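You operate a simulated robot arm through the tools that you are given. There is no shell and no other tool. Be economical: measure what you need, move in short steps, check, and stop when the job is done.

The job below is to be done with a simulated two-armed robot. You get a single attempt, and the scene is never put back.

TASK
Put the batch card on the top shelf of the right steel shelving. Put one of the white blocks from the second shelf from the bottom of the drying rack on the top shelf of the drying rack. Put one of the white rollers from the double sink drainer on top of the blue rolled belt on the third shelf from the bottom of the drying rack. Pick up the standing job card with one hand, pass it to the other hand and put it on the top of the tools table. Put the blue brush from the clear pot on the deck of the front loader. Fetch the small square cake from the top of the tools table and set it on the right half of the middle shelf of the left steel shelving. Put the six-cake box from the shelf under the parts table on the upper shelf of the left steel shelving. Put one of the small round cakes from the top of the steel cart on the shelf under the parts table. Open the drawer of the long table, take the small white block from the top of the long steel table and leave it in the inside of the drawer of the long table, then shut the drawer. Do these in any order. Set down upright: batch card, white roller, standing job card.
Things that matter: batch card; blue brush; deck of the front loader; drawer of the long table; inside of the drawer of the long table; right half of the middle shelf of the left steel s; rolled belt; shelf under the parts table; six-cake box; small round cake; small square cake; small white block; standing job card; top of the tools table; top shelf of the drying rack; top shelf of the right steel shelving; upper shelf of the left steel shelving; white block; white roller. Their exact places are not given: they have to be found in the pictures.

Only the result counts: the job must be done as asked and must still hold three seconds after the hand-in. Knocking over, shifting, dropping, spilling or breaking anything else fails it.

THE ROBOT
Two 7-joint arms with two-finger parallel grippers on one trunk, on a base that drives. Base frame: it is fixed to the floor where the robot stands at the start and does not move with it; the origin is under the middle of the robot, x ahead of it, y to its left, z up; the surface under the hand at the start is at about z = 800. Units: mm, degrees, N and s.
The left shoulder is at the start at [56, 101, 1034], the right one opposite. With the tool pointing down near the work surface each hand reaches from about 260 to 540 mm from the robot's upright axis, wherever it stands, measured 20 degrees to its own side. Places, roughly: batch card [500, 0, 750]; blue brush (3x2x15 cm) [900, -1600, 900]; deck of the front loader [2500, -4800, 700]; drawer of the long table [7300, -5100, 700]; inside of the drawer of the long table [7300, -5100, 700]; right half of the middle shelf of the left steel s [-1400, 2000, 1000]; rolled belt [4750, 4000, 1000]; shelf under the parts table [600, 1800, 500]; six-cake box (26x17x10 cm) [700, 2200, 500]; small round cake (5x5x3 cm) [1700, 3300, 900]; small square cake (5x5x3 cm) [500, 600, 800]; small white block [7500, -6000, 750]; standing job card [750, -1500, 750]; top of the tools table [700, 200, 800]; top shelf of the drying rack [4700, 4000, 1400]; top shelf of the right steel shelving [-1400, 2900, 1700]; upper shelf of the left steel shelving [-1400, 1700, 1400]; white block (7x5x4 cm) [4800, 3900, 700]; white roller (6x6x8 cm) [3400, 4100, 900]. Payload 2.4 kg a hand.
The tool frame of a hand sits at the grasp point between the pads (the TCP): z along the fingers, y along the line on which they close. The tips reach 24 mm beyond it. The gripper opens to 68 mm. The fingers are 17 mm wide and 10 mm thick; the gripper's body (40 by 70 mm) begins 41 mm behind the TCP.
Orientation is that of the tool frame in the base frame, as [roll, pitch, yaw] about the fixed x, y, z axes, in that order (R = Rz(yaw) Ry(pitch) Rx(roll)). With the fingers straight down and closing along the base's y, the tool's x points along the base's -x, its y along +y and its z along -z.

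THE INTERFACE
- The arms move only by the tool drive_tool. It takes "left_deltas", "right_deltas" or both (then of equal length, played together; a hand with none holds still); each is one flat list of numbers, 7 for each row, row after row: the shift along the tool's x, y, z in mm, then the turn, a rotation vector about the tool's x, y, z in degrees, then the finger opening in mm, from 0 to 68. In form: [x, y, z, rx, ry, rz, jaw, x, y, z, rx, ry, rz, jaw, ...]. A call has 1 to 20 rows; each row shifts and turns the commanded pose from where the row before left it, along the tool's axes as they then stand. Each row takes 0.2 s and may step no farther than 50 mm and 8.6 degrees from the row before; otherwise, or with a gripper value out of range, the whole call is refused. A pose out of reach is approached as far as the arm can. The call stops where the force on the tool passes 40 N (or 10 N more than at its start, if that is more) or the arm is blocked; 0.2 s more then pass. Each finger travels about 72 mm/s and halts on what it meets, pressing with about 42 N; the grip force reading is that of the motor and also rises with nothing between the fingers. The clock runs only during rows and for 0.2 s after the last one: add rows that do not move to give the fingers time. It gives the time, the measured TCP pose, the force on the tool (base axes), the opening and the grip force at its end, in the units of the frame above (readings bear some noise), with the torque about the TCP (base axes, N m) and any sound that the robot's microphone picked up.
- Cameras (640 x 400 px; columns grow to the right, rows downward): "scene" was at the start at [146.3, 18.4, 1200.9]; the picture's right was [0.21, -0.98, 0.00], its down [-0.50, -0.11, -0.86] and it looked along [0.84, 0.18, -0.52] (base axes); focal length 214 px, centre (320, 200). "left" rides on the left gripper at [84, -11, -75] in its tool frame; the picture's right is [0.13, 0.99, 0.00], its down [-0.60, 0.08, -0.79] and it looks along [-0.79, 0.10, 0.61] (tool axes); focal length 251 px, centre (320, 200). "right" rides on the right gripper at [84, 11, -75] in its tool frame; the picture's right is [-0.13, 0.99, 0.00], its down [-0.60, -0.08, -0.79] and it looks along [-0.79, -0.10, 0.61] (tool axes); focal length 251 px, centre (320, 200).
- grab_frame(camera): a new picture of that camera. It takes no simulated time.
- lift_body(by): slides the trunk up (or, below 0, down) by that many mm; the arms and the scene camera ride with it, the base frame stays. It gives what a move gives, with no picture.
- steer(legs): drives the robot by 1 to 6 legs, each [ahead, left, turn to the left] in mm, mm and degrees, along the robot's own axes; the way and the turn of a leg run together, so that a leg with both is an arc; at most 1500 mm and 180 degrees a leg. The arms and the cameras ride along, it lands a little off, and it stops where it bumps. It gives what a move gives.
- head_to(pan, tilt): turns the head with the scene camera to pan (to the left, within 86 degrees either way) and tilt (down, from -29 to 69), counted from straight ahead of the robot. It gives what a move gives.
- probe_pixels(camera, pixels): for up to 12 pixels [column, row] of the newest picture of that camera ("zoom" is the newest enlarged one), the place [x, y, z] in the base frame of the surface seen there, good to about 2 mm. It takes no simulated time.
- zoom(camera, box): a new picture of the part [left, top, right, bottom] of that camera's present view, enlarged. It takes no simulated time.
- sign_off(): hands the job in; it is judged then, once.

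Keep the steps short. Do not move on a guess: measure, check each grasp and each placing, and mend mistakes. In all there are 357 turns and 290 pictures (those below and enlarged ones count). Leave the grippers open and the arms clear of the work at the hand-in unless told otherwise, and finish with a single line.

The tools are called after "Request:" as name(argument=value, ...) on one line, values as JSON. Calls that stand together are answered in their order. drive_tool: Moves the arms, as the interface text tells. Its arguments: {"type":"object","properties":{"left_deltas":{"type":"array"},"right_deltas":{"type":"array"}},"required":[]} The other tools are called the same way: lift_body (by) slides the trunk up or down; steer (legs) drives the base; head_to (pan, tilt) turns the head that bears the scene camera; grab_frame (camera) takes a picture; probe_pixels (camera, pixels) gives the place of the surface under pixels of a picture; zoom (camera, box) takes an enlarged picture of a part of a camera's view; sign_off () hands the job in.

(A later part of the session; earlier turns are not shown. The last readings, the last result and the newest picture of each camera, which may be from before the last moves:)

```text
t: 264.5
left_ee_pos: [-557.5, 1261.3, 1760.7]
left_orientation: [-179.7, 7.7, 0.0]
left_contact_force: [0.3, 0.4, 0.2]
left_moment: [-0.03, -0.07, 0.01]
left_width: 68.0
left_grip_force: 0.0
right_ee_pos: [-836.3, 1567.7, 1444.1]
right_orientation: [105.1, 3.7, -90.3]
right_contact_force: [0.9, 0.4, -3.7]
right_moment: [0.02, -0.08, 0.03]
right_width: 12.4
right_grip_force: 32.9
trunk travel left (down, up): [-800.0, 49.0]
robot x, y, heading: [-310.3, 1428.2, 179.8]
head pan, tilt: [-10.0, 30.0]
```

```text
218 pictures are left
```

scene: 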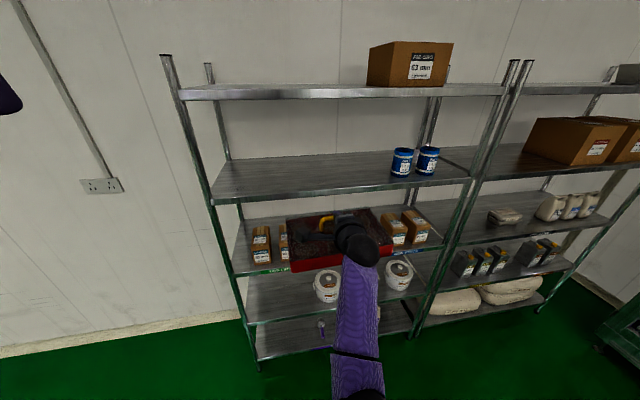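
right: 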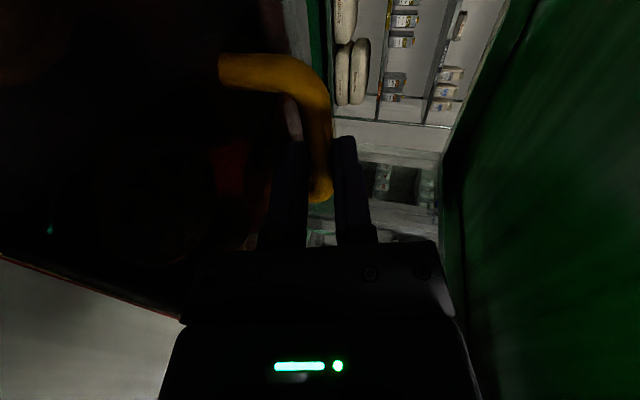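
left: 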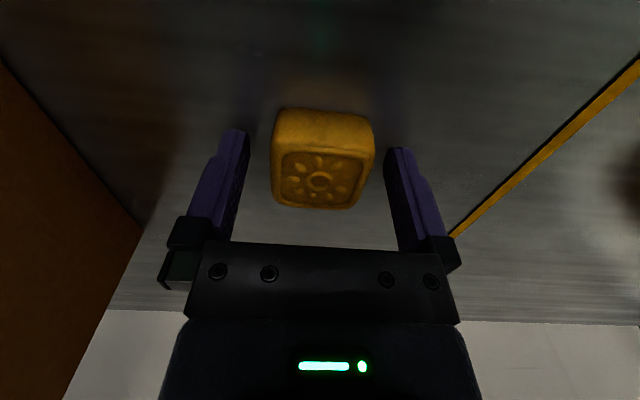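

The upper shelf is free around y 1440–1700. I'll drive the box in, 430 mm forward.

Request:
steer(legs=[[430, 0, 0]])

Request:
head_to(pan=-15, tilt=50)

Request:
grab_frame(camera="scene")

```text
t: 266.3
left_ee_pos: [-811.4, 1263.8, 1758.0]
left_orientation: [-179.8, 7.8, -0.2]
left_contact_force: [-0.1, -0.3, -0.1]
left_moment: [0.01, 0.02, -0.02]
left_width: 68.2
left_grip_force: 0.1
right_ee_pos: [-1087.9, 1571.7, 1442.3]
right_orientation: [105.4, 3.7, -90.5]
right_contact_force: [0.7, 0.5, -4.7]
right_moment: [-0.01, 0.05, 0.02]
right_width: 12.9
right_grip_force: 32.2
trunk travel left (down, up): [-800.0, 49.0]
robot x, y, heading: [-562.6, 1431.5, 179.6]
head pan, tilt: [-10.0, 30.0]
stopped in leg 1: the force on the tool passed its limit at 194 N (the readings are from after the stop); the commanded pose is now the measured one
```

```text
t: 267.2
left_ee_pos: [-810.5, 1263.3, 1759.7]
left_orientation: [-179.8, 7.8, -0.2]
left_contact_force: [-0.5, -0.3, -0.4]
left_moment: [-0.03, -0.02, -0.02]
left_width: 67.8
left_grip_force: 0.1
right_ee_pos: [-1087.6, 1571.0, 1442.6]
right_orientation: [105.4, 3.7, -90.4]
right_contact_force: [0.9, 0.7, -4.5]
right_moment: [0.02, 0.0, 0.0]
right_width: 12.6
right_grip_force: 33.2
trunk travel left (down, up): [-800.0, 49.0]
robot x, y, heading: [-565.9, 1427.0, 179.5]
head pan, tilt: [-15.0, 50.0]
```

```text
217 pictures are left
```

scene: 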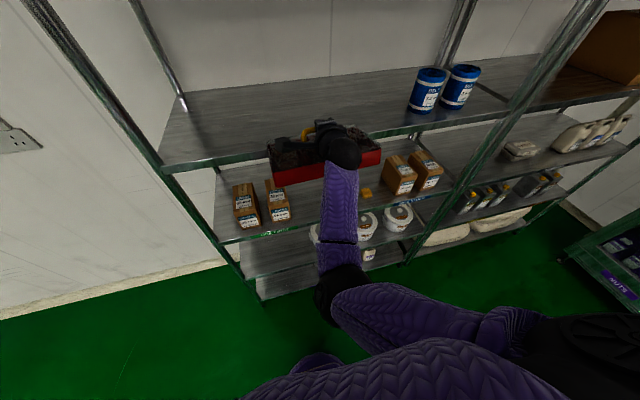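

The box hit the shelf's front edge, so it hangs lower than I thought. I'll back off 120 mm and measure its posture.

Request:
steer(legs=[[-120, 0, 0]])

Request:
zoom(camera="scene", box=[230, 100, 430, 225])

Request:
probe_pixels(camera="zoom", pixels=[[160, 220], [160, 260], [140, 150], [220, 250], [460, 200], [480, 180], [470, 230], [300, 130], [200, 170], [440, 150], [480, 140]])

```text
t: 268.4
left_ee_pos: [-690.9, 1262.3, 1759.5]
left_orientation: [-179.7, 7.8, -0.2]
left_contact_force: [0.5, 0.0, -1.1]
left_moment: [0.0, -0.02, 0.02]
left_width: 67.9
left_grip_force: 0.1
right_ee_pos: [-967.8, 1571.5, 1442.1]
right_orientation: [105.5, 3.8, -90.5]
right_contact_force: [-0.2, -0.4, -3.7]
right_moment: [0.0, 0.06, -0.03]
right_width: 12.5
right_grip_force: 33.2
trunk travel left (down, up): [-800.0, 49.0]
robot x, y, heading: [-447.2, 1430.3, 179.5]
head pan, tilt: [-15.0, 50.0]
```

```text
3.20 times, centred on (330, 162) of scene
```

zoom: 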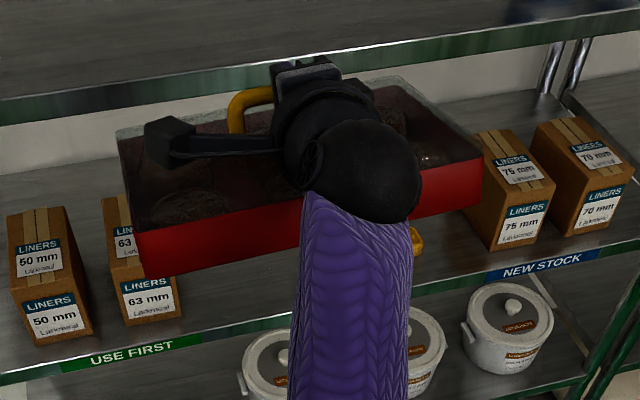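

```text
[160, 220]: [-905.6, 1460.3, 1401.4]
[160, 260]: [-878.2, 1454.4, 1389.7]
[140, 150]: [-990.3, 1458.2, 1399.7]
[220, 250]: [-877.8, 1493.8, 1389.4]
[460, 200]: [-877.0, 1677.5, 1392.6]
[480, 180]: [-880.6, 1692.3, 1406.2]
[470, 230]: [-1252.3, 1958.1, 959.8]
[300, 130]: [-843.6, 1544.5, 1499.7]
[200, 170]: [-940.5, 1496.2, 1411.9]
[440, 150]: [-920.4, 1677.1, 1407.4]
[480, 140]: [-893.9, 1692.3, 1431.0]
```

The box is level, with its bottom at about z 1355. I need to find what touched, so I'll look from the current view and measure the box's far edge, the forearm and the elbow.

Request:
grab_frame(camera="scene")

Request:
grab_frame(camera="right")

```text
215 pictures are left
```

scene: 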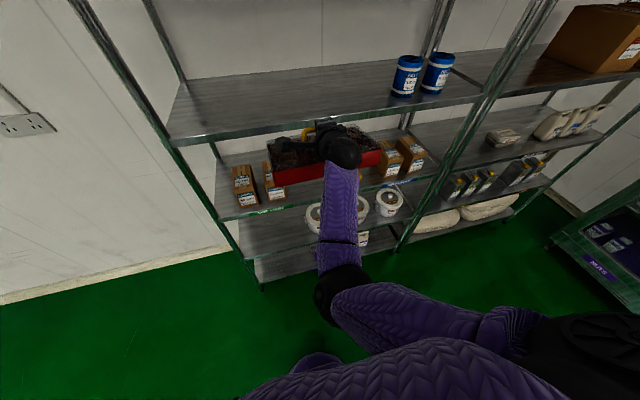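

```text
214 pictures are left
```

right: 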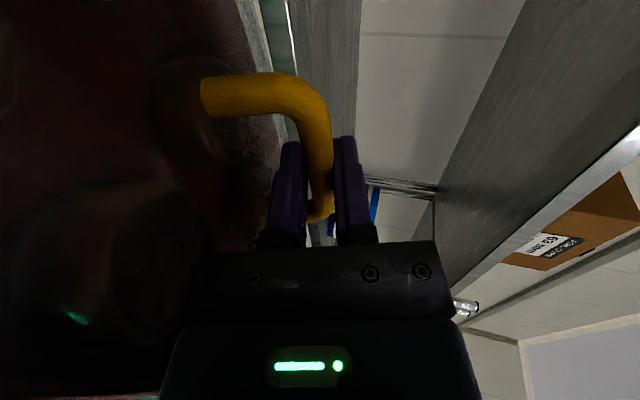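

I'll zoom on the box from the scene view and measure near rim against far rim.

Request:
zoom(camera="scene", box=[260, 110, 390, 195])

Request:
probe_pixels(camera="zoom", pixels=[[70, 300], [68, 330], [70, 350], [120, 280], [60, 260], [45, 160], [80, 140], [560, 130], [590, 200], [600, 250], [520, 110], [220, 150]])

```text
4.71 times, centred on (325, 152) of scene
```

zoom: 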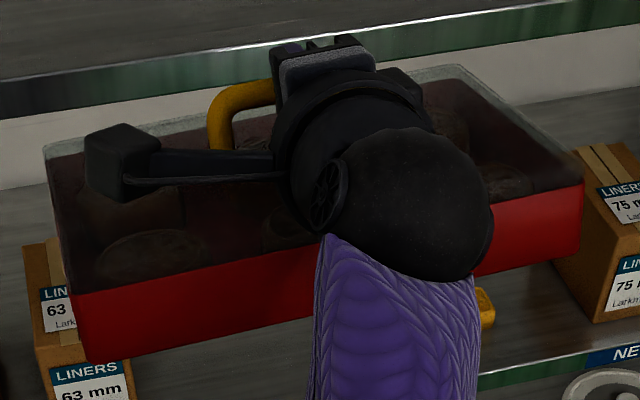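

```text
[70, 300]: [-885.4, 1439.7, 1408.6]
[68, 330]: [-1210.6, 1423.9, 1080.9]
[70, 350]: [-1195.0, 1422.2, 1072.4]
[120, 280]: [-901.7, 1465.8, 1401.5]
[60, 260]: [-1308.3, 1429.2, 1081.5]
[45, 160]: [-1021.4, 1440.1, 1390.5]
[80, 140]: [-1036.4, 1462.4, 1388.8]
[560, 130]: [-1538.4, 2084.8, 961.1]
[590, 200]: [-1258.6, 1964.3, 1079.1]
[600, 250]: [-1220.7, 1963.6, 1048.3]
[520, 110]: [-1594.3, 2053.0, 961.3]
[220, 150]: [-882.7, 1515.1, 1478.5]
```

The far edge hangs about 20 mm lower (nose-down 7.5°). I'll tilt the hand up 7.5°, raise the trunk 45 mm and check again.

Request:
drive_tool(right_deltas=[0, 0, 0, -7.5, 0, 0, 0, 0, 0, 0, 0, 0, 0, 0])

Request:
lift_body(by=45)

Request:
zoom(camera="scene", box=[260, 110, 390, 195])

Request:
probe_pixels(camera="zoom", pixels=[[80, 320], [85, 340], [75, 290], [60, 170], [100, 150], [70, 200], [560, 200], [470, 120], [150, 130], [500, 300], [540, 260]])

```text
t: 269.0
left_ee_pos: [-689.5, 1264.0, 1760.8]
left_orientation: [-179.7, 7.8, -0.2]
left_contact_force: [0.2, -0.1, 0.3]
left_moment: [0.02, 0.0, 0.02]
left_width: 68.1
left_grip_force: 0.2
right_ee_pos: [-966.9, 1571.4, 1442.0]
right_orientation: [98.0, 3.7, -90.5]
right_contact_force: [-0.6, 0.4, -3.0]
right_moment: [0.01, 0.03, 0.02]
right_width: 12.3
right_grip_force: 33.0
trunk travel left (down, up): [-800.0, 49.0]
robot x, y, heading: [-447.4, 1428.7, 179.4]
head pan, tilt: [-15.0, 50.0]
```

```text
t: 269.9
left_ee_pos: [-691.8, 1264.4, 1804.0]
left_orientation: [-179.7, 7.7, -0.2]
left_contact_force: [-0.7, -0.5, -1.5]
left_moment: [0.01, -0.01, -0.01]
left_width: 68.2
left_grip_force: 0.3
right_ee_pos: [-967.2, 1577.7, 1487.9]
right_orientation: [97.8, 4.4, -91.0]
right_contact_force: [0.0, 0.0, -4.2]
right_moment: [0.0, 0.01, 0.01]
right_width: 12.8
right_grip_force: 32.7
trunk travel left (down, up): [-845.0, 4.0]
robot x, y, heading: [-443.7, 1429.3, 179.4]
head pan, tilt: [-15.0, 50.0]
```

```text
4.71 times, centred on (325, 152) of scene
```

zoom: 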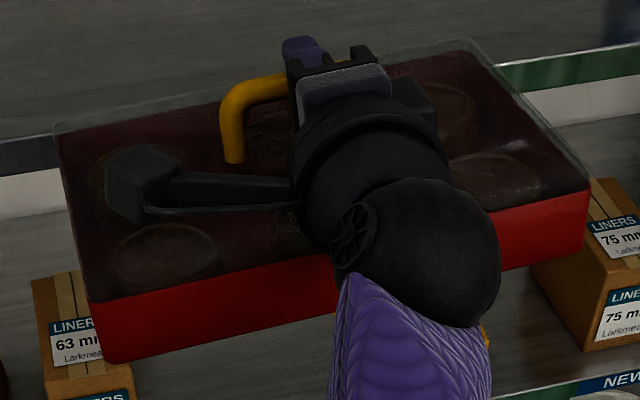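

```text
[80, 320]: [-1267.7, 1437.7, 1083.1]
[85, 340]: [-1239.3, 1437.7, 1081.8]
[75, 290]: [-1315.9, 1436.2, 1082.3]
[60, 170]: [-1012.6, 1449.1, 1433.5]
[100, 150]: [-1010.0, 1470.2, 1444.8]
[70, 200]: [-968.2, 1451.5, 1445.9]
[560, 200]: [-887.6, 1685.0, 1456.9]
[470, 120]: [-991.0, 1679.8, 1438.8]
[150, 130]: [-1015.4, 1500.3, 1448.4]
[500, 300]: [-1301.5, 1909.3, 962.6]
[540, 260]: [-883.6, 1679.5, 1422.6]
```

It's now level fore-aft. I'll correct the 4° side tilt and drive in 303 mm with about 70 mm clearance.

Request:
drive_tool(right_deltas=[0, 0, 0, 0, 0, 4.2, 0, 0, 0, 0, 0, 0, 0, 0])

Request:
steer(legs=[[303, 0, 0]])

Request:
grab_frame(camera="scene")

```text
t: 270.5
left_ee_pos: [-690.3, 1263.6, 1805.0]
left_orientation: [-179.7, 7.8, -0.3]
left_contact_force: [-0.6, -0.1, -0.2]
left_moment: [-0.02, -0.03, 0.02]
left_width: 68.2
left_grip_force: 0.0
right_ee_pos: [-967.4, 1576.8, 1488.7]
right_orientation: [97.7, 0.2, -91.6]
right_contact_force: [-0.5, 0.3, -3.9]
right_moment: [0.01, -0.05, -0.04]
right_width: 12.4
right_grip_force: 33.0
trunk travel left (down, up): [-845.0, 4.0]
robot x, y, heading: [-444.9, 1429.8, 179.3]
head pan, tilt: [-15.0, 50.0]
```

```text
t: 272.6
left_ee_pos: [-994.0, 1267.1, 1804.8]
left_orientation: [-179.7, 7.8, -0.3]
left_contact_force: [-0.6, 0.5, -0.1]
left_moment: [-0.01, -0.01, -0.02]
left_width: 67.8
left_grip_force: 0.1
right_ee_pos: [-1270.1, 1581.6, 1487.9]
right_orientation: [97.7, 0.3, -91.7]
right_contact_force: [-0.1, -0.4, -3.6]
right_moment: [-0.01, 0.02, -0.02]
right_width: 12.7
right_grip_force: 32.7
trunk travel left (down, up): [-845.0, 4.0]
robot x, y, heading: [-746.9, 1428.3, 179.5]
head pan, tilt: [-15.0, 50.0]
```

```text
211 pictures are left
```

scene: 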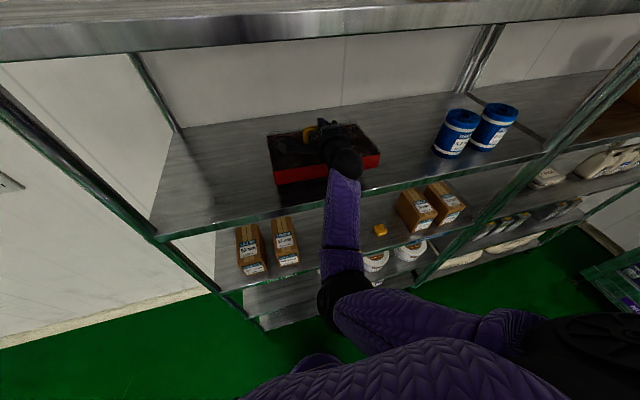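

I'll check the forearm's distance to the shelf edge before lowering.

Request:
probe_pixels(camera="scene", pixels=[[345, 160], [342, 190], [342, 215], [340, 240], [340, 270], [340, 300], [300, 215], [280, 170]])

```text
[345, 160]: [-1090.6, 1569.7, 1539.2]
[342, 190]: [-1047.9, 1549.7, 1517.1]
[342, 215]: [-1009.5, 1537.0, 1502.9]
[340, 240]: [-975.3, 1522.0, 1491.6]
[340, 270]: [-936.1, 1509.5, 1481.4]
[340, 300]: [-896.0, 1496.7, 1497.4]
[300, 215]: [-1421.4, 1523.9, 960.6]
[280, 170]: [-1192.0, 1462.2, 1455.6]
```

The forearm stays above and outside the shelf edge. I'll lower the trunk 60 mm, then feel for contact (expected TCP ≈1417).

Request:
lift_body(by=-60)

Request:
drive_tool(right_deltas=[0, -4, 0.5, 0, 0, 0, 0, 0, -2, 0.2, 0, 0, 0, 0, 0, 0, 0, 0, 0, 0, 0])

Request:
drive_tool(right_deltas=[0, -2, 0.2, 0, 0, 0, 0, 0, 0, 0, 0, 0, 0, 0, 0, 0, 0, 0, 0, 0, 0])

```text
t: 273.4
left_ee_pos: [-993.1, 1267.3, 1750.3]
left_orientation: [-179.7, 7.8, -0.3]
left_contact_force: [-0.4, -0.7, 0.0]
left_moment: [0.0, 0.02, 0.02]
left_width: 68.3
left_grip_force: 0.0
right_ee_pos: [-1271.9, 1588.7, 1442.6]
right_orientation: [96.1, 1.3, -92.5]
right_contact_force: [0.8, 0.6, -2.0]
right_moment: [0.03, -0.03, -0.03]
right_width: 12.4
right_grip_force: 32.7
trunk travel left (down, up): [-791.0, 59.0]
robot x, y, heading: [-744.7, 1433.1, 179.0]
head pan, tilt: [-15.0, 50.0]
stopped: the force on the tool passed its limit at 52 N (the readings are from after the stop); the commanded pose is now the measured one
```

```text
t: 274.2
left_ee_pos: [-993.0, 1267.1, 1750.2]
left_orientation: [-179.7, 7.8, -0.4]
left_contact_force: [-0.2, 0.0, 0.2]
left_moment: [-0.01, 0.03, 0.02]
left_width: 67.8
left_grip_force: 0.1
right_ee_pos: [-1270.9, 1590.4, 1442.9]
right_orientation: [95.2, 1.4, -92.8]
right_contact_force: [0.7, -0.3, 3.4]
right_moment: [-0.12, -0.02, -0.09]
right_width: 12.6
right_grip_force: 32.6
trunk travel left (down, up): [-791.0, 59.0]
robot x, y, heading: [-749.9, 1433.6, 179.4]
head pan, tilt: [-15.0, 50.0]
stopped in row 3 (right hand): the force on the tool passed its limit at 41 N (the readings are from after the stop); the commanded pose is now the measured one
```

```text
t: 275.0
left_ee_pos: [-993.0, 1266.1, 1750.4]
left_orientation: [-179.7, 7.7, -0.3]
left_contact_force: [-0.4, 0.6, -0.5]
left_moment: [0.04, -0.01, -0.01]
left_width: 68.2
left_grip_force: 0.0
right_ee_pos: [-1270.4, 1589.4, 1443.6]
right_orientation: [95.0, 1.4, -92.6]
right_contact_force: [-8.0, 3.1, 24.3]
right_moment: [-0.03, 0.14, 0.07]
right_width: 12.4
right_grip_force: 33.1
trunk travel left (down, up): [-791.0, 59.0]
robot x, y, heading: [-748.8, 1431.2, 179.3]
head pan, tilt: [-15.0, 50.0]
```

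Something is already in contact at 1443, 26 mm above what I expected. I'll look before going further.

Request:
zoom(camera="scene", box=[230, 90, 430, 225])

Request:
probe_pixels(camera="zoom", pixels=[[140, 290], [150, 270], [130, 200], [100, 150], [160, 130], [460, 220], [430, 150], [250, 270], [200, 300], [100, 320], [240, 300]])

```text
2.96 times, centred on (330, 158) of scene
```

zoom: 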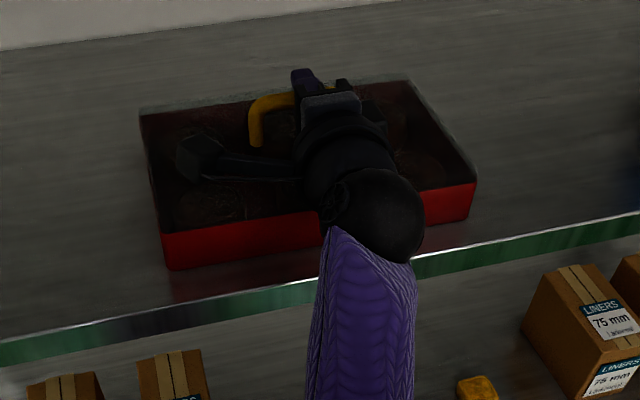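

```text
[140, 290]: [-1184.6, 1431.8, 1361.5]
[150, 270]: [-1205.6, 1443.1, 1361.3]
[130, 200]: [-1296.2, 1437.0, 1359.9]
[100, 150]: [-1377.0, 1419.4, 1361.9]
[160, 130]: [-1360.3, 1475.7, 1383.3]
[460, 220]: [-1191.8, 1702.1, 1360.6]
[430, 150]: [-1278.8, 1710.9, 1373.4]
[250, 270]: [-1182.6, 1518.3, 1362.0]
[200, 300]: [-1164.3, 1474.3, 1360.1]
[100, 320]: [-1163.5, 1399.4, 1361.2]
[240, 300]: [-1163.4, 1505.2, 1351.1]
```

The shelf surface is really at z 1361 (the earlier reading was its underside), so the box is resting on it. I'll open slightly and withdraw straight back.

Request:
drive_tool(right_deltas=[0, 1, 0, 0, 0, 0, 14, 0, 0, 0, 0, 0, 0, 22, 0, 0, 0, 0, 0, 0, 24, 0, 0, -20, 0, 0, 0, 24, 0, 0, -25, 0, 0, 0, 24, 0, 0, -25, 0, 0, 0, 24, 0, 0, 0, 0, 0, 0, 24])

Request:
zoom(camera="scene", box=[230, 90, 430, 225])

```text
t: 276.4
left_ee_pos: [-992.8, 1267.7, 1750.3]
left_orientation: [-179.7, 7.8, -0.5]
left_contact_force: [-0.9, 0.6, -0.5]
left_moment: [-0.02, -0.03, 0.02]
left_width: 67.9
left_grip_force: 0.2
right_ee_pos: [-1230.5, 1600.4, 1537.9]
right_orientation: [83.9, 2.5, -94.2]
right_contact_force: [0.1, 0.1, -3.3]
right_moment: [0.03, -0.02, 0.02]
right_width: 27.4
right_grip_force: 1.5
trunk travel left (down, up): [-791.0, 59.0]
robot x, y, heading: [-749.4, 1433.5, 179.1]
head pan, tilt: [-15.0, 50.0]
stopped in row 6 (right hand): the arm was blocked; the commanded pose is now the measured one
```

```text
2.96 times, centred on (330, 158) of scene
```

zoom: 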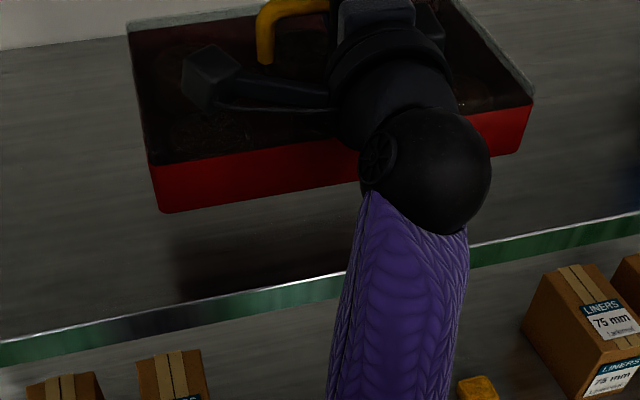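

The hand sprang up and lifted the box again, hooked on the lower finger. I'll close at once to secure it.

Request:
drive_tool(right_deltas=[0, 0, 0, 0, 0, 0, 15, 0, 0, 0, 0, 0, 0, 5, 0, 0, 0, 0, 0, 0, 0, 0, 0, 0, 0, 0, 0, 0])

Request:
grab_frame(camera="scene")

Request:
grab_frame(camera="right")

```text
t: 277.4
left_ee_pos: [-993.1, 1267.4, 1750.8]
left_orientation: [-179.7, 7.9, -0.3]
left_contact_force: [-0.7, -1.1, 0.7]
left_moment: [-0.06, 0.01, -0.01]
left_width: 68.1
left_grip_force: 0.1
right_ee_pos: [-1231.0, 1598.3, 1535.8]
right_orientation: [84.1, 2.3, -94.2]
right_contact_force: [-0.3, 0.0, -0.7]
right_moment: [0.04, -0.06, -0.04]
right_width: 12.6
right_grip_force: 33.1
trunk travel left (down, up): [-791.0, 59.0]
robot x, y, heading: [-745.8, 1428.2, 179.3]
head pan, tilt: [-15.0, 50.0]
```

```text
208 pictures are left
```

scene: 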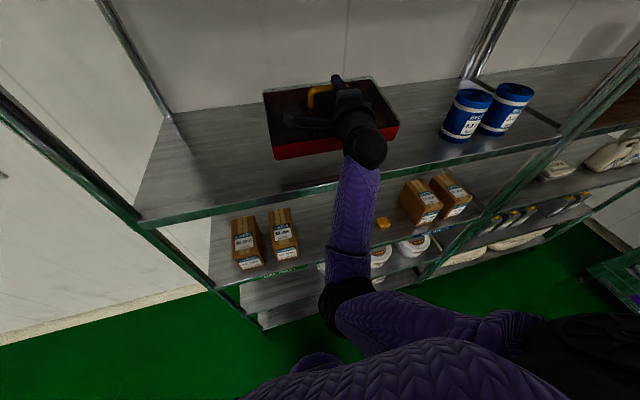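

```text
207 pictures are left
```

right: 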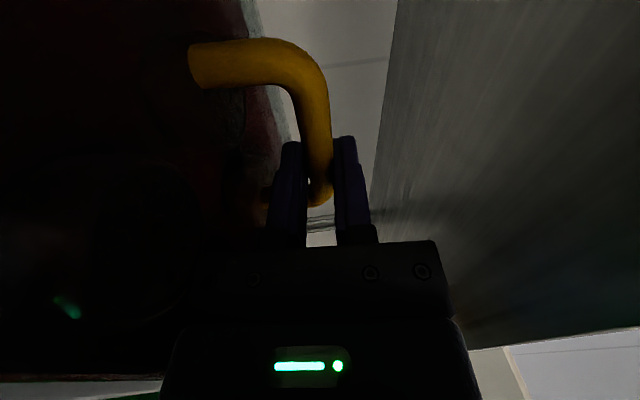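

It's secured again. From now on I'll withdraw by driving the base, not the arm. First I'll check the box's level.

Request:
zoom(camera="scene", box=[250, 60, 420, 170])

Request:
probe_pixels(camera="zoom", pixels=[[95, 325], [90, 350], [75, 200], [100, 130], [150, 110], [540, 230], [545, 260], [480, 110], [460, 90], [200, 300], [250, 330]])

```text
3.64 times, centred on (335, 115) of scene
```

zoom: 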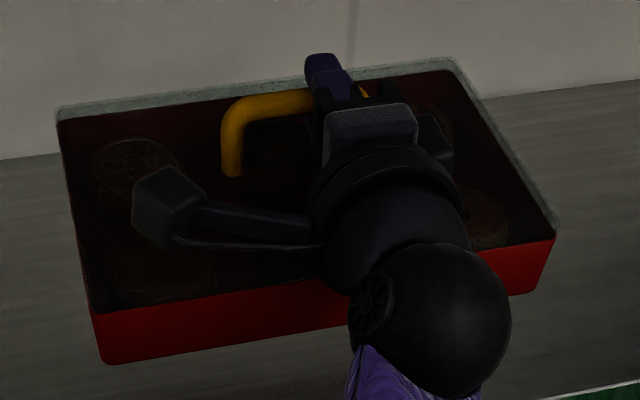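

```text
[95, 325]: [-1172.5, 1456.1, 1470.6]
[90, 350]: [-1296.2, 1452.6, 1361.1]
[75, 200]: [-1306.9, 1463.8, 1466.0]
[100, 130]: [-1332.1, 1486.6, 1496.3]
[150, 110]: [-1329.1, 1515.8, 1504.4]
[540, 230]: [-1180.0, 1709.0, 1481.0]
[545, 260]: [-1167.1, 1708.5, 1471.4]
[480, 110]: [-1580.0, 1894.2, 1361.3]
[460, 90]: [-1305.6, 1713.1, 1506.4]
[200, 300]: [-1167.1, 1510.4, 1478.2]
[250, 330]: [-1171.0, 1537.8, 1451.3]
```

The box is nose-up by 9°. I'll rotate the hand down 8.5°, drive 45 mm forward, and then lower by the trunk.

Request:
drive_tool(right_deltas=[0, 0, 0, 8.5, 0, 0, 0, 0, 0, 0, 0, 0, 0, 0])

Request:
steer(legs=[[45, 0, 0]])

Request:
lift_body(by=-70)

Request:
zoom(camera="scene", box=[230, 60, 430, 185])

```text
t: 278.0
left_ee_pos: [-992.8, 1267.6, 1750.3]
left_orientation: [-179.5, 7.8, -0.3]
left_contact_force: [0.1, 0.4, -0.3]
left_moment: [-0.01, -0.02, -0.01]
left_width: 68.2
left_grip_force: 0.2
right_ee_pos: [-1229.2, 1596.9, 1536.2]
right_orientation: [92.8, 2.2, -94.0]
right_contact_force: [-0.4, 0.2, -0.2]
right_moment: [0.07, -0.06, -0.02]
right_width: 12.6
right_grip_force: 32.9
trunk travel left (down, up): [-791.0, 59.0]
robot x, y, heading: [-749.3, 1430.3, 179.4]
head pan, tilt: [-15.0, 50.0]
```

```text
t: 278.9
left_ee_pos: [-1037.8, 1267.9, 1750.5]
left_orientation: [-179.8, 7.8, -0.4]
left_contact_force: [-0.1, 0.2, 0.4]
left_moment: [0.02, -0.02, -0.01]
left_width: 68.1
left_grip_force: 0.0
right_ee_pos: [-1273.9, 1597.5, 1536.7]
right_orientation: [92.7, 2.0, -94.1]
right_contact_force: [-0.2, 0.0, -0.8]
right_moment: [0.03, -0.01, -0.03]
right_width: 12.5
right_grip_force: 32.5
trunk travel left (down, up): [-791.0, 59.0]
robot x, y, heading: [-791.2, 1431.0, 179.3]
head pan, tilt: [-15.0, 50.0]
```

```text
t: 279.9
left_ee_pos: [-1038.7, 1267.8, 1678.5]
left_orientation: [-179.7, 7.8, -0.5]
left_contact_force: [-0.4, -0.3, -0.3]
left_moment: [0.0, -0.02, 0.0]
left_width: 67.9
left_grip_force: 0.1
right_ee_pos: [-1275.0, 1599.7, 1466.1]
right_orientation: [92.5, 2.3, -94.4]
right_contact_force: [-0.1, 0.0, 0.5]
right_moment: [0.05, -0.03, 0.01]
right_width: 12.1
right_grip_force: 32.5
trunk travel left (down, up): [-721.0, 129.0]
robot x, y, heading: [-791.2, 1431.2, 179.5]
head pan, tilt: [-15.0, 50.0]
```

```text
3.20 times, centred on (330, 122) of scene
```

zoom: 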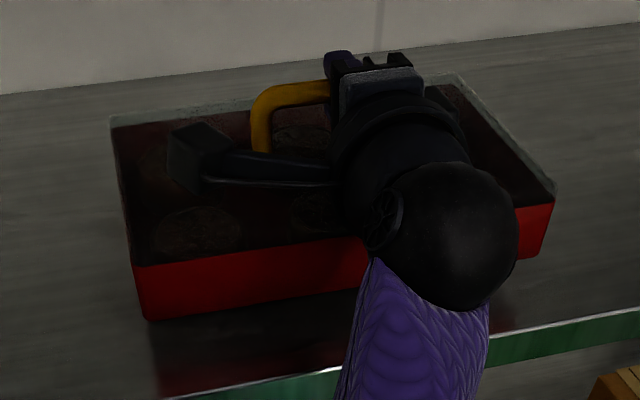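

I'll lower further by trunk in small steps until contact.

Request:
lift_body(by=-14)

Request:
lift_body(by=-5)

Request:
zoom(camera="scene", box=[230, 60, 430, 185])

Request:
probe_pixels(camera="zoom", pixels=[[150, 240], [200, 250], [150, 300], [150, 330], [130, 115], [200, 105], [530, 180], [530, 240], [470, 85], [140, 120]])

```text
t: 280.6
left_ee_pos: [-1038.2, 1268.3, 1665.2]
left_orientation: [-179.7, 7.8, -0.4]
left_contact_force: [0.5, 0.5, -0.6]
left_moment: [-0.01, 0.01, 0.02]
left_width: 67.9
left_grip_force: 0.2
right_ee_pos: [-1273.5, 1599.6, 1451.6]
right_orientation: [92.6, 2.2, -94.3]
right_contact_force: [0.7, 0.2, -0.4]
right_moment: [0.07, -0.06, -0.01]
right_width: 12.3
right_grip_force: 33.3
trunk travel left (down, up): [-707.0, 143.0]
robot x, y, heading: [-790.7, 1429.9, 179.1]
head pan, tilt: [-15.0, 50.0]
```

```text
t: 281.1
left_ee_pos: [-1037.6, 1267.5, 1661.9]
left_orientation: [-179.8, 7.9, -0.3]
left_contact_force: [-0.2, 0.9, 0.1]
left_moment: [0.03, 0.0, -0.02]
left_width: 67.7
left_grip_force: 0.0
right_ee_pos: [-1273.3, 1600.1, 1447.8]
right_orientation: [92.7, 2.4, -94.3]
right_contact_force: [0.3, -0.5, 0.8]
right_moment: [0.04, -0.04, -0.02]
right_width: 12.3
right_grip_force: 32.9
trunk travel left (down, up): [-702.0, 148.0]
robot x, y, heading: [-787.2, 1429.5, 179.5]
head pan, tilt: [-15.0, 50.0]
```

```text
3.20 times, centred on (330, 122) of scene
```

zoom: 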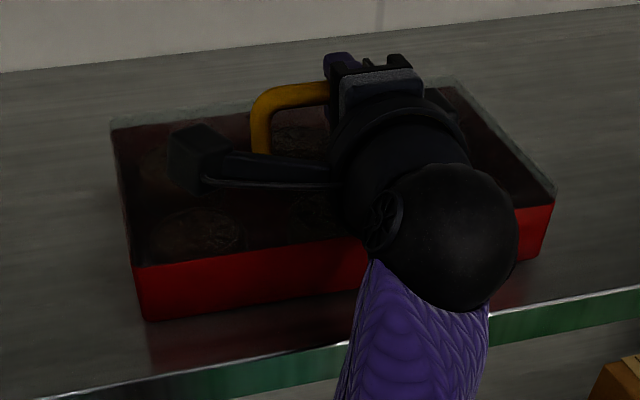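

```text
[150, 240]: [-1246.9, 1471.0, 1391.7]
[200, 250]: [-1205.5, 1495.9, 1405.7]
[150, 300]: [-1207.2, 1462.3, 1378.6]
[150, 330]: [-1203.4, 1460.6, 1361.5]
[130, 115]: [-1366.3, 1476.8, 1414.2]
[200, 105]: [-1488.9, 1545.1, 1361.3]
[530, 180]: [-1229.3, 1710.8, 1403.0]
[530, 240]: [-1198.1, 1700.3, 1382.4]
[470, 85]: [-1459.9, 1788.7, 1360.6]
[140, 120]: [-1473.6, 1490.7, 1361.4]
```

It's almost touching. I'll go a few millimetres more.

Request:
lift_body(by=-4)

```text
t: 281.6
left_ee_pos: [-1037.0, 1268.2, 1657.7]
left_orientation: [-179.7, 7.8, -0.5]
left_contact_force: [0.2, 0.0, -0.1]
left_moment: [0.02, -0.02, 0.01]
left_width: 68.1
left_grip_force: 0.1
right_ee_pos: [-1273.5, 1600.8, 1444.1]
right_orientation: [92.6, 2.3, -94.4]
right_contact_force: [-0.1, 1.4, 0.8]
right_moment: [-0.49, 0.0, -0.06]
right_width: 12.3
right_grip_force: 32.9
trunk travel left (down, up): [-698.0, 152.0]
robot x, y, heading: [-788.0, 1431.2, 179.2]
head pan, tilt: [-15.0, 50.0]
```

Contact is felt in the moment. I'll open to 24 without arm motion and look.

Request:
drive_tool(right_deltas=[0, 0, 0, 0, 0, 0, 14, 0, 0, 0, 0, 0, 0, 20, 0, 0, 0, 0, 0, 0, 24, 0, 0, 0, 0, 0, 0, 24])

Request:
grab_frame(camera="right")

```text
t: 282.6
left_ee_pos: [-1037.6, 1267.2, 1656.6]
left_orientation: [-179.7, 7.9, -0.4]
left_contact_force: [0.5, 0.4, -0.2]
left_moment: [0.02, 0.02, 0.0]
left_width: 67.8
left_grip_force: 0.1
right_ee_pos: [-1274.9, 1600.0, 1444.1]
right_orientation: [92.6, 2.4, -94.2]
right_contact_force: [-0.5, -0.4, 0.1]
right_moment: [-0.02, -0.07, -0.02]
right_width: 24.1
right_grip_force: 0.0
trunk travel left (down, up): [-698.0, 152.0]
robot x, y, heading: [-791.6, 1429.8, 179.4]
head pan, tilt: [-15.0, 50.0]
```

```text
203 pictures are left
```

right: 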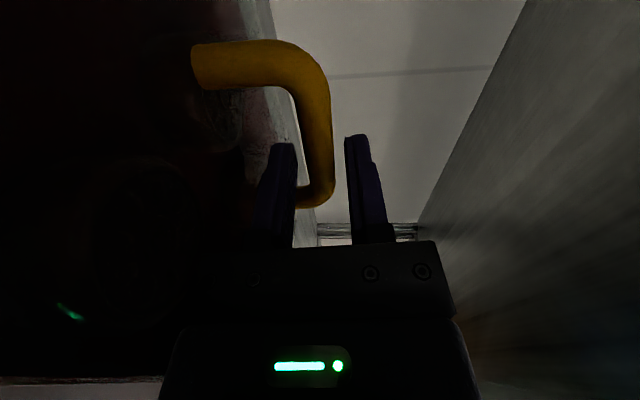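

The bar is free. I'll back the base out 200 mm.

Request:
steer(legs=[[-60, 0, 0]])

Request:
steer(legs=[[-340, 0, 0]])

Request:
grab_frame(camera="scene")

```text
t: 283.6
left_ee_pos: [-976.1, 1266.6, 1657.9]
left_orientation: [-179.8, 8.0, -0.3]
left_contact_force: [0.6, -1.0, 0.4]
left_moment: [-0.01, 0.02, -0.03]
left_width: 68.1
left_grip_force: 0.0
right_ee_pos: [-1212.0, 1598.3, 1443.5]
right_orientation: [92.6, 2.5, -94.3]
right_contact_force: [-1.8, -0.5, 3.3]
right_moment: [-0.08, -0.04, -0.02]
right_width: 24.0
right_grip_force: 0.1
trunk travel left (down, up): [-698.0, 152.0]
robot x, y, heading: [-727.5, 1433.1, 179.2]
head pan, tilt: [-15.0, 50.0]
```

```text
t: 285.8
left_ee_pos: [-631.2, 1262.3, 1657.1]
left_orientation: [-179.7, 7.9, -0.2]
left_contact_force: [-0.2, 0.8, 0.3]
left_moment: [0.0, 0.0, -0.01]
left_width: 67.8
left_grip_force: 0.0
right_ee_pos: [-870.3, 1594.9, 1444.6]
right_orientation: [92.8, 2.5, -94.2]
right_contact_force: [0.1, -0.9, 0.0]
right_moment: [0.03, 0.03, -0.02]
right_width: 23.9
right_grip_force: 0.1
trunk travel left (down, up): [-698.0, 152.0]
robot x, y, heading: [-389.4, 1425.4, 179.6]
head pan, tilt: [-15.0, 50.0]
```

```text
202 pictures are left
```

scene: 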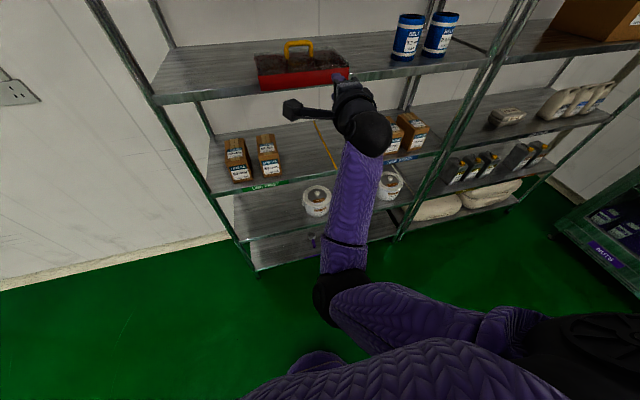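

The box is on the shelf, but may be close to the edge. I'll measure.

Request:
zoom(camera="scene", box=[230, 20, 400, 120])

Request:
probe_pixels(camera="zoom", pixels=[[130, 250], [125, 262], [130, 285], [440, 215], [445, 228], [200, 240], [100, 180], [200, 130], [350, 120], [240, 80], [400, 250]])

```text
3.76 times, centred on (315, 70) of scene
```

zoom: 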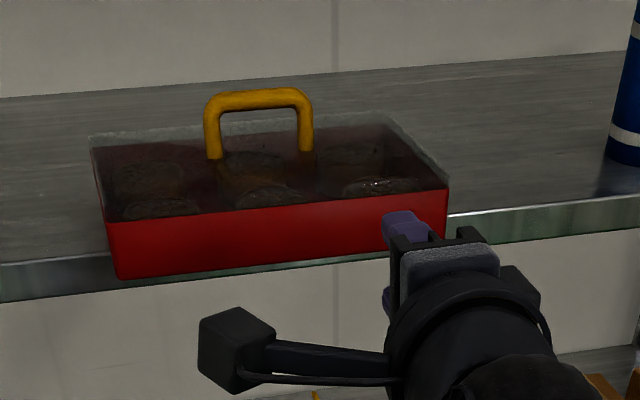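

```text
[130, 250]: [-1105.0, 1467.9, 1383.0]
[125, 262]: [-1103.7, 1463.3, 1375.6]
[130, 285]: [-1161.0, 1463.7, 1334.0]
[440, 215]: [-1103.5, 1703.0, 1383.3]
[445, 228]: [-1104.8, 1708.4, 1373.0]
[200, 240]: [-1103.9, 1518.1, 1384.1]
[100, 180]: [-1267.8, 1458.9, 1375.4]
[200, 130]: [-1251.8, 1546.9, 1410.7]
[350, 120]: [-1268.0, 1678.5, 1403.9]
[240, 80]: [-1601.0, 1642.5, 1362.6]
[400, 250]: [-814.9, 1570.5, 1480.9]
```

The box was dragged and overhangs the edge by 58 mm (near face x=-1104). I'll push it back with closed fingers: lower 54 mm, align to y≈1586, and drive forward until its face is at about -1195.

Request:
drive_tool(right_deltas=[0, 0, 0, 0, 0, 0, 10, 0, 0, 0, 0, 0, 0, 0, 0, 0, 0, 0, 0, 0, 0])

Request:
lift_body(by=-54)

Request:
steer(legs=[[190, 9, 0.4]])

Request:
zoom(camera="scene", box=[230, 60, 430, 185])

```text
t: 286.6
left_ee_pos: [-633.4, 1262.4, 1656.6]
left_orientation: [-179.7, 7.9, -0.1]
left_contact_force: [-0.2, 0.2, 0.6]
left_moment: [-0.01, -0.05, 0.06]
left_width: 67.8
left_grip_force: 0.2
right_ee_pos: [-870.3, 1595.1, 1443.3]
right_orientation: [92.7, 2.5, -94.2]
right_contact_force: [0.5, -1.2, 0.4]
right_moment: [0.01, 0.01, -0.01]
right_width: 0.0
right_grip_force: 23.4
trunk travel left (down, up): [-698.0, 152.0]
robot x, y, heading: [-386.6, 1425.9, 179.6]
head pan, tilt: [-15.0, 50.0]
```

```text
t: 287.6
left_ee_pos: [-632.7, 1262.1, 1602.8]
left_orientation: [-179.7, 7.8, -0.2]
left_contact_force: [-1.0, -0.1, 0.1]
left_moment: [-0.01, 0.0, 0.0]
left_width: 68.0
left_grip_force: 0.0
right_ee_pos: [-870.6, 1595.8, 1390.5]
right_orientation: [92.5, 2.6, -94.4]
right_contact_force: [1.0, 0.2, -0.3]
right_moment: [0.02, -0.04, -0.01]
right_width: 0.3
right_grip_force: 23.8
trunk travel left (down, up): [-644.0, 206.0]
robot x, y, heading: [-387.9, 1430.7, 179.6]
head pan, tilt: [-15.0, 50.0]
```

```text
t: 289.1
left_ee_pos: [-823.6, 1253.4, 1601.7]
left_orientation: [-179.8, 7.8, 0.2]
left_contact_force: [0.0, 0.3, 0.4]
left_moment: [-0.02, 0.0, 0.0]
left_width: 68.0
left_grip_force: 0.1
right_ee_pos: [-1062.8, 1584.7, 1388.6]
right_orientation: [92.6, 2.7, -93.9]
right_contact_force: [0.3, -0.3, 0.2]
right_moment: [0.03, -0.02, 0.0]
right_width: 0.0
right_grip_force: 23.8
trunk travel left (down, up): [-644.0, 206.0]
robot x, y, heading: [-580.1, 1419.1, 179.7]
head pan, tilt: [-15.0, 50.0]
```

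```text
3.20 times, centred on (330, 122) of scene
```

zoom: 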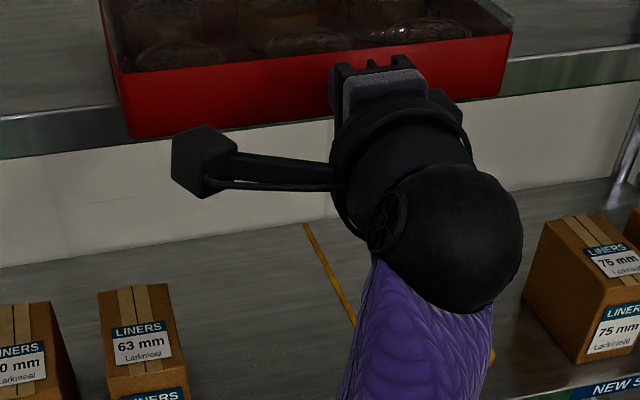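

I'm aligned with the box face. I'll push forward 110 mm.

Request:
steer(legs=[[112, 0, 0]])

Request:
steer(legs=[[-350, 0, 0]])

Request:
zoom(camera="scene", box=[200, 20, 420, 160])

Request:
probe_pixels(camera="zoom", pixels=[[180, 170], [300, 160], [400, 150], [160, 120], [250, 200], [100, 250], [200, 180], [350, 165]])

```text
t: 290.4
left_ee_pos: [-936.5, 1253.7, 1602.6]
left_orientation: [-179.7, 7.9, 0.2]
left_contact_force: [-0.8, -0.1, -0.6]
left_moment: [-0.04, -0.01, 0.01]
left_width: 68.2
left_grip_force: 0.1
right_ee_pos: [-1175.6, 1585.2, 1388.4]
right_orientation: [92.8, 2.8, -94.1]
right_contact_force: [0.0, -0.8, 0.8]
right_moment: [0.0, 0.02, -0.04]
right_width: 0.0
right_grip_force: 23.5
trunk travel left (down, up): [-644.0, 206.0]
robot x, y, heading: [-690.3, 1419.6, 180.2]
head pan, tilt: [-15.0, 50.0]
```

```text
t: 292.6
left_ee_pos: [-583.3, 1253.0, 1603.0]
left_orientation: [-179.7, 7.7, 0.4]
left_contact_force: [0.6, 0.9, -0.6]
left_moment: [0.0, -0.01, 0.0]
left_width: 68.0
left_grip_force: 0.1
right_ee_pos: [-824.1, 1583.3, 1389.5]
right_orientation: [92.6, 2.8, -93.9]
right_contact_force: [0.1, 0.1, -0.6]
right_moment: [-0.01, -0.03, -0.02]
right_width: 0.0
right_grip_force: 24.0
trunk travel left (down, up): [-644.0, 206.0]
robot x, y, heading: [-340.2, 1419.2, -180.1]
head pan, tilt: [-15.0, 50.0]
```

```text
2.86 times, centred on (310, 90) of scene
```

zoom: 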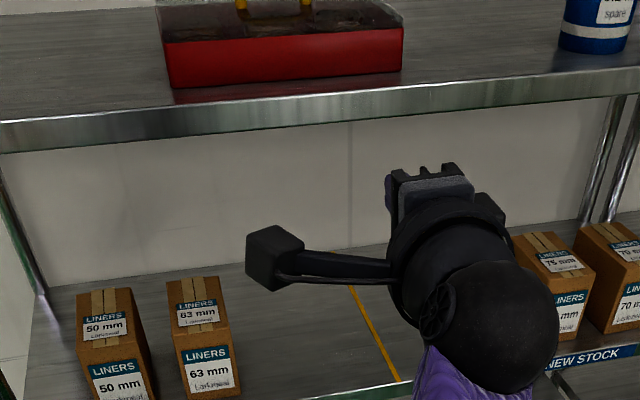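

```text
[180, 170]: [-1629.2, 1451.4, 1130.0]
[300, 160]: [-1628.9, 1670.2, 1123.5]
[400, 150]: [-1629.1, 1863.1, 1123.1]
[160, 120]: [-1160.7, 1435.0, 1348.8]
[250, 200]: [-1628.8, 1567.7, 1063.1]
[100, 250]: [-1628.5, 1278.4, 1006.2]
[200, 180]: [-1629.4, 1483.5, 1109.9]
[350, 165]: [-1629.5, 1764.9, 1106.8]
```

The box is fully on the shelf and level. Three jobs are done. Next is the round cake. I'll bring the right hand back to its normal downward pose and lower the trunk.

Request:
drive_tool(right_deltas=[0, 0, 0, 7.94, 0, 0, 30, 0, 0, 0, 7.94, 0, 0, 68, 0, 0, 0, 7.94, 0, 0, 68, 0, 0, 0, 7.94, 0, 0, 68, 0, 0, 0, 7.94, 0, 0, 68, 0, 0, 0, 7.94, 0, 0, 68, 0, 0, 0, 7.94, 0, 0, 68, 0, 0, 0, 7.94, 0, 0, 68, 0, 0, 0, 7.94, 0, 0, 68, 0, 0, 0, 7.94, 0, 0, 68, 0, 0, 0, 7.94, 0, 0, 68, 0, -35, 0, 0, 0, 0, 68, 0, -35, 0, 0, 0, 0, 68, 0, -35, 0, 0, 0, 0, 68, 0, -35, 0, 0, 0, 0, 68])

Request:
drive_tool(right_deltas=[0, 0, 0, 0, 0, -8.5, 68, 0, 0, 0, 0, 0, -8.5, 68, 0, 0, 0, 0, 0, -8.5, 68, 0, 0, 0, 0, 0, -8.5, 68, 0, 0, 0, 0, 0, -8.5, 68, 0, 0, 0, 0, 0, -8.5, 68, 0, 0, 0, 0, 0, -8.5, 68, 0, 0, 0, 0, 0, -8.5, 68, 0, 0, 0, 0, 0, -8.5, 68, 0, 0, 0, 0, 0, -8.5, 68, 0, 0, 0, 0, 0, -8.5, 68])

Request:
lift_body(by=-394)

```text
t: 295.8
left_ee_pos: [-583.7, 1251.3, 1602.3]
left_orientation: [-179.6, 7.8, 0.3]
left_contact_force: [0.1, -0.7, 0.4]
left_moment: [0.03, 0.0, 0.04]
left_width: 67.8
left_grip_force: 0.1
right_ee_pos: [-808.3, 1584.1, 1385.7]
right_orientation: [180.0, 2.8, -93.9]
right_contact_force: [-0.2, 0.2, 0.4]
right_moment: [0.01, 0.0, 0.0]
right_width: 68.0
right_grip_force: 0.1
right hand out of reach, approached as far as the arm can: row 11, 12, 13, 14, 15
trunk travel left (down, up): [-644.0, 206.0]
robot x, y, heading: [-338.4, 1423.5, -180.1]
head pan, tilt: [-15.0, 50.0]
```

```text
t: 298.2
left_ee_pos: [-583.9, 1251.0, 1603.5]
left_orientation: [-179.7, 7.8, 0.4]
left_contact_force: [0.1, -0.3, 0.6]
left_moment: [-0.03, 0.0, 0.0]
left_width: 68.2
left_grip_force: 0.1
right_ee_pos: [-809.3, 1583.0, 1385.8]
right_orientation: [-177.3, 0.6, -5.7]
right_contact_force: [-7.3, 1.7, -9.0]
right_moment: [0.01, 0.33, 0.06]
right_width: 68.0
right_grip_force: 0.1
trunk travel left (down, up): [-644.0, 206.0]
robot x, y, heading: [-338.8, 1421.8, -180.1]
head pan, tilt: [-15.0, 50.0]
stopped in row 11 (right hand): the force on the tool passed its limit at 75 N (the readings are from after the stop); the commanded pose is now the measured one
```

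```text
t: 298.7
left_ee_pos: [-584.1, 1252.9, 1594.2]
left_orientation: [-179.6, 7.8, 0.4]
left_contact_force: [-0.1, 0.0, 0.1]
left_moment: [-0.01, 0.0, 0.02]
left_width: 68.2
left_grip_force: 0.0
right_ee_pos: [-809.7, 1584.5, 1378.4]
right_orientation: [-177.3, 0.9, -5.7]
right_contact_force: [-8.1, -2.8, -7.2]
right_moment: [0.41, 0.17, -0.41]
right_width: 68.1
right_grip_force: 0.1
trunk travel left (down, up): [-635.0, 215.0]
robot x, y, heading: [-339.4, 1421.9, -180.0]
head pan, tilt: [-15.0, 50.0]
stopped: the force on the tool passed its limit at 45 N (the readings are from after the stop); the commanded pose is now the measured one
```

The hand's bracket is touching its own forearm again. I'll turn the hand back 30° and look.

Request:
drive_tool(right_deltas=[0, 0, 0, 0, 0, 8, 68, 0, 0, 0, 0, 0, 8, 68, 0, 0, 0, 0, 0, 8, 68, 0, 0, 0, 0, 0, 8, 68, 0, 0, 0, 0, 0, 0, 68])

Request:
head_to(pan=-20, tilt=35)

Request:
grab_frame(camera="scene")

```text
t: 299.9
left_ee_pos: [-584.7, 1252.9, 1595.3]
left_orientation: [-179.6, 7.8, 0.3]
left_contact_force: [0.4, -0.2, 0.0]
left_moment: [0.01, 0.01, 0.01]
left_width: 68.1
left_grip_force: 0.1
right_ee_pos: [-810.1, 1583.5, 1377.0]
right_orientation: [-178.2, 2.0, -37.8]
right_contact_force: [0.8, 0.2, 0.7]
right_moment: [0.01, -0.01, 0.01]
right_width: 68.2
right_grip_force: 0.1
trunk travel left (down, up): [-635.0, 215.0]
robot x, y, heading: [-338.6, 1423.1, -180.1]
head pan, tilt: [-15.0, 50.0]
```

```text
t: 300.7
left_ee_pos: [-584.6, 1252.5, 1594.6]
left_orientation: [-179.8, 7.8, 0.4]
left_contact_force: [0.1, -1.2, 0.8]
left_moment: [-0.03, -0.01, 0.02]
left_width: 68.1
left_grip_force: 0.0
right_ee_pos: [-809.1, 1583.8, 1377.1]
right_orientation: [-178.0, 2.1, -37.8]
right_contact_force: [0.1, 0.2, -0.1]
right_moment: [-0.03, 0.0, 0.04]
right_width: 68.0
right_grip_force: 0.0
trunk travel left (down, up): [-635.0, 215.0]
robot x, y, heading: [-343.1, 1417.3, -180.0]
head pan, tilt: [-20.0, 35.0]
```

```text
198 pictures are left
```

scene: 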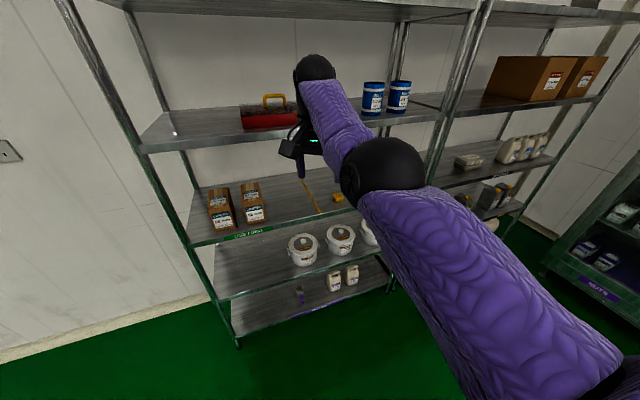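

I'll lower the hand 160 mm (opening the elbow angle), finish the turn, then lower the trunk.

Request:
drive_tool(right_deltas=[0, 0, 40, 0, 0, 0, 68, 0, 0, 40, 0, 0, 0, 68, 0, 0, 40, 0, 0, 0, 68, 0, 0, 40, 0, 0, 0, 68, 0, 0, 0, 0, 0, -8, 68, 0, 0, 0, 0, 0, -8, 68, 0, 0, 0, 0, 0, -8, 68, 0, 0, 0, 0, 0, -7, 68, 0, 0, 0, 0, 0, -7, 68])

Request:
lift_body(by=-400)

```text
t: 302.7
left_ee_pos: [-583.8, 1252.3, 1594.3]
left_orientation: [-179.7, 7.8, 0.4]
left_contact_force: [1.2, 0.3, -0.6]
left_moment: [0.0, 0.0, 0.01]
left_width: 68.0
left_grip_force: 0.0
right_ee_pos: [-811.6, 1591.5, 1217.7]
right_orientation: [-177.1, 0.6, 0.4]
right_contact_force: [0.0, 0.2, -0.2]
right_moment: [-0.01, 0.02, -0.02]
right_width: 68.1
right_grip_force: 0.0
trunk travel left (down, up): [-635.0, 215.0]
robot x, y, heading: [-341.2, 1420.4, -180.0]
head pan, tilt: [-20.0, 35.0]
```

```text
t: 305.4
left_ee_pos: [-587.8, 1251.2, 1274.7]
left_orientation: [-179.7, 7.5, 0.4]
left_contact_force: [0.5, 0.4, 0.0]
left_moment: [-0.01, 0.0, 0.0]
left_width: 68.0
left_grip_force: 0.1
right_ee_pos: [-813.4, 1591.1, 898.0]
right_orientation: [-177.3, 1.1, 0.3]
right_contact_force: [-12.4, 2.8, -10.7]
right_moment: [0.02, 0.24, 0.02]
right_width: 68.1
right_grip_force: 0.0
trunk travel left (down, up): [-317.0, 532.0]
robot x, y, heading: [-341.5, 1419.9, -180.0]
head pan, tilt: [-20.0, 35.0]
stopped: the force on the tool passed its limit at 56 N (the readings are from after the stop); the commanded pose is now the measured one
```

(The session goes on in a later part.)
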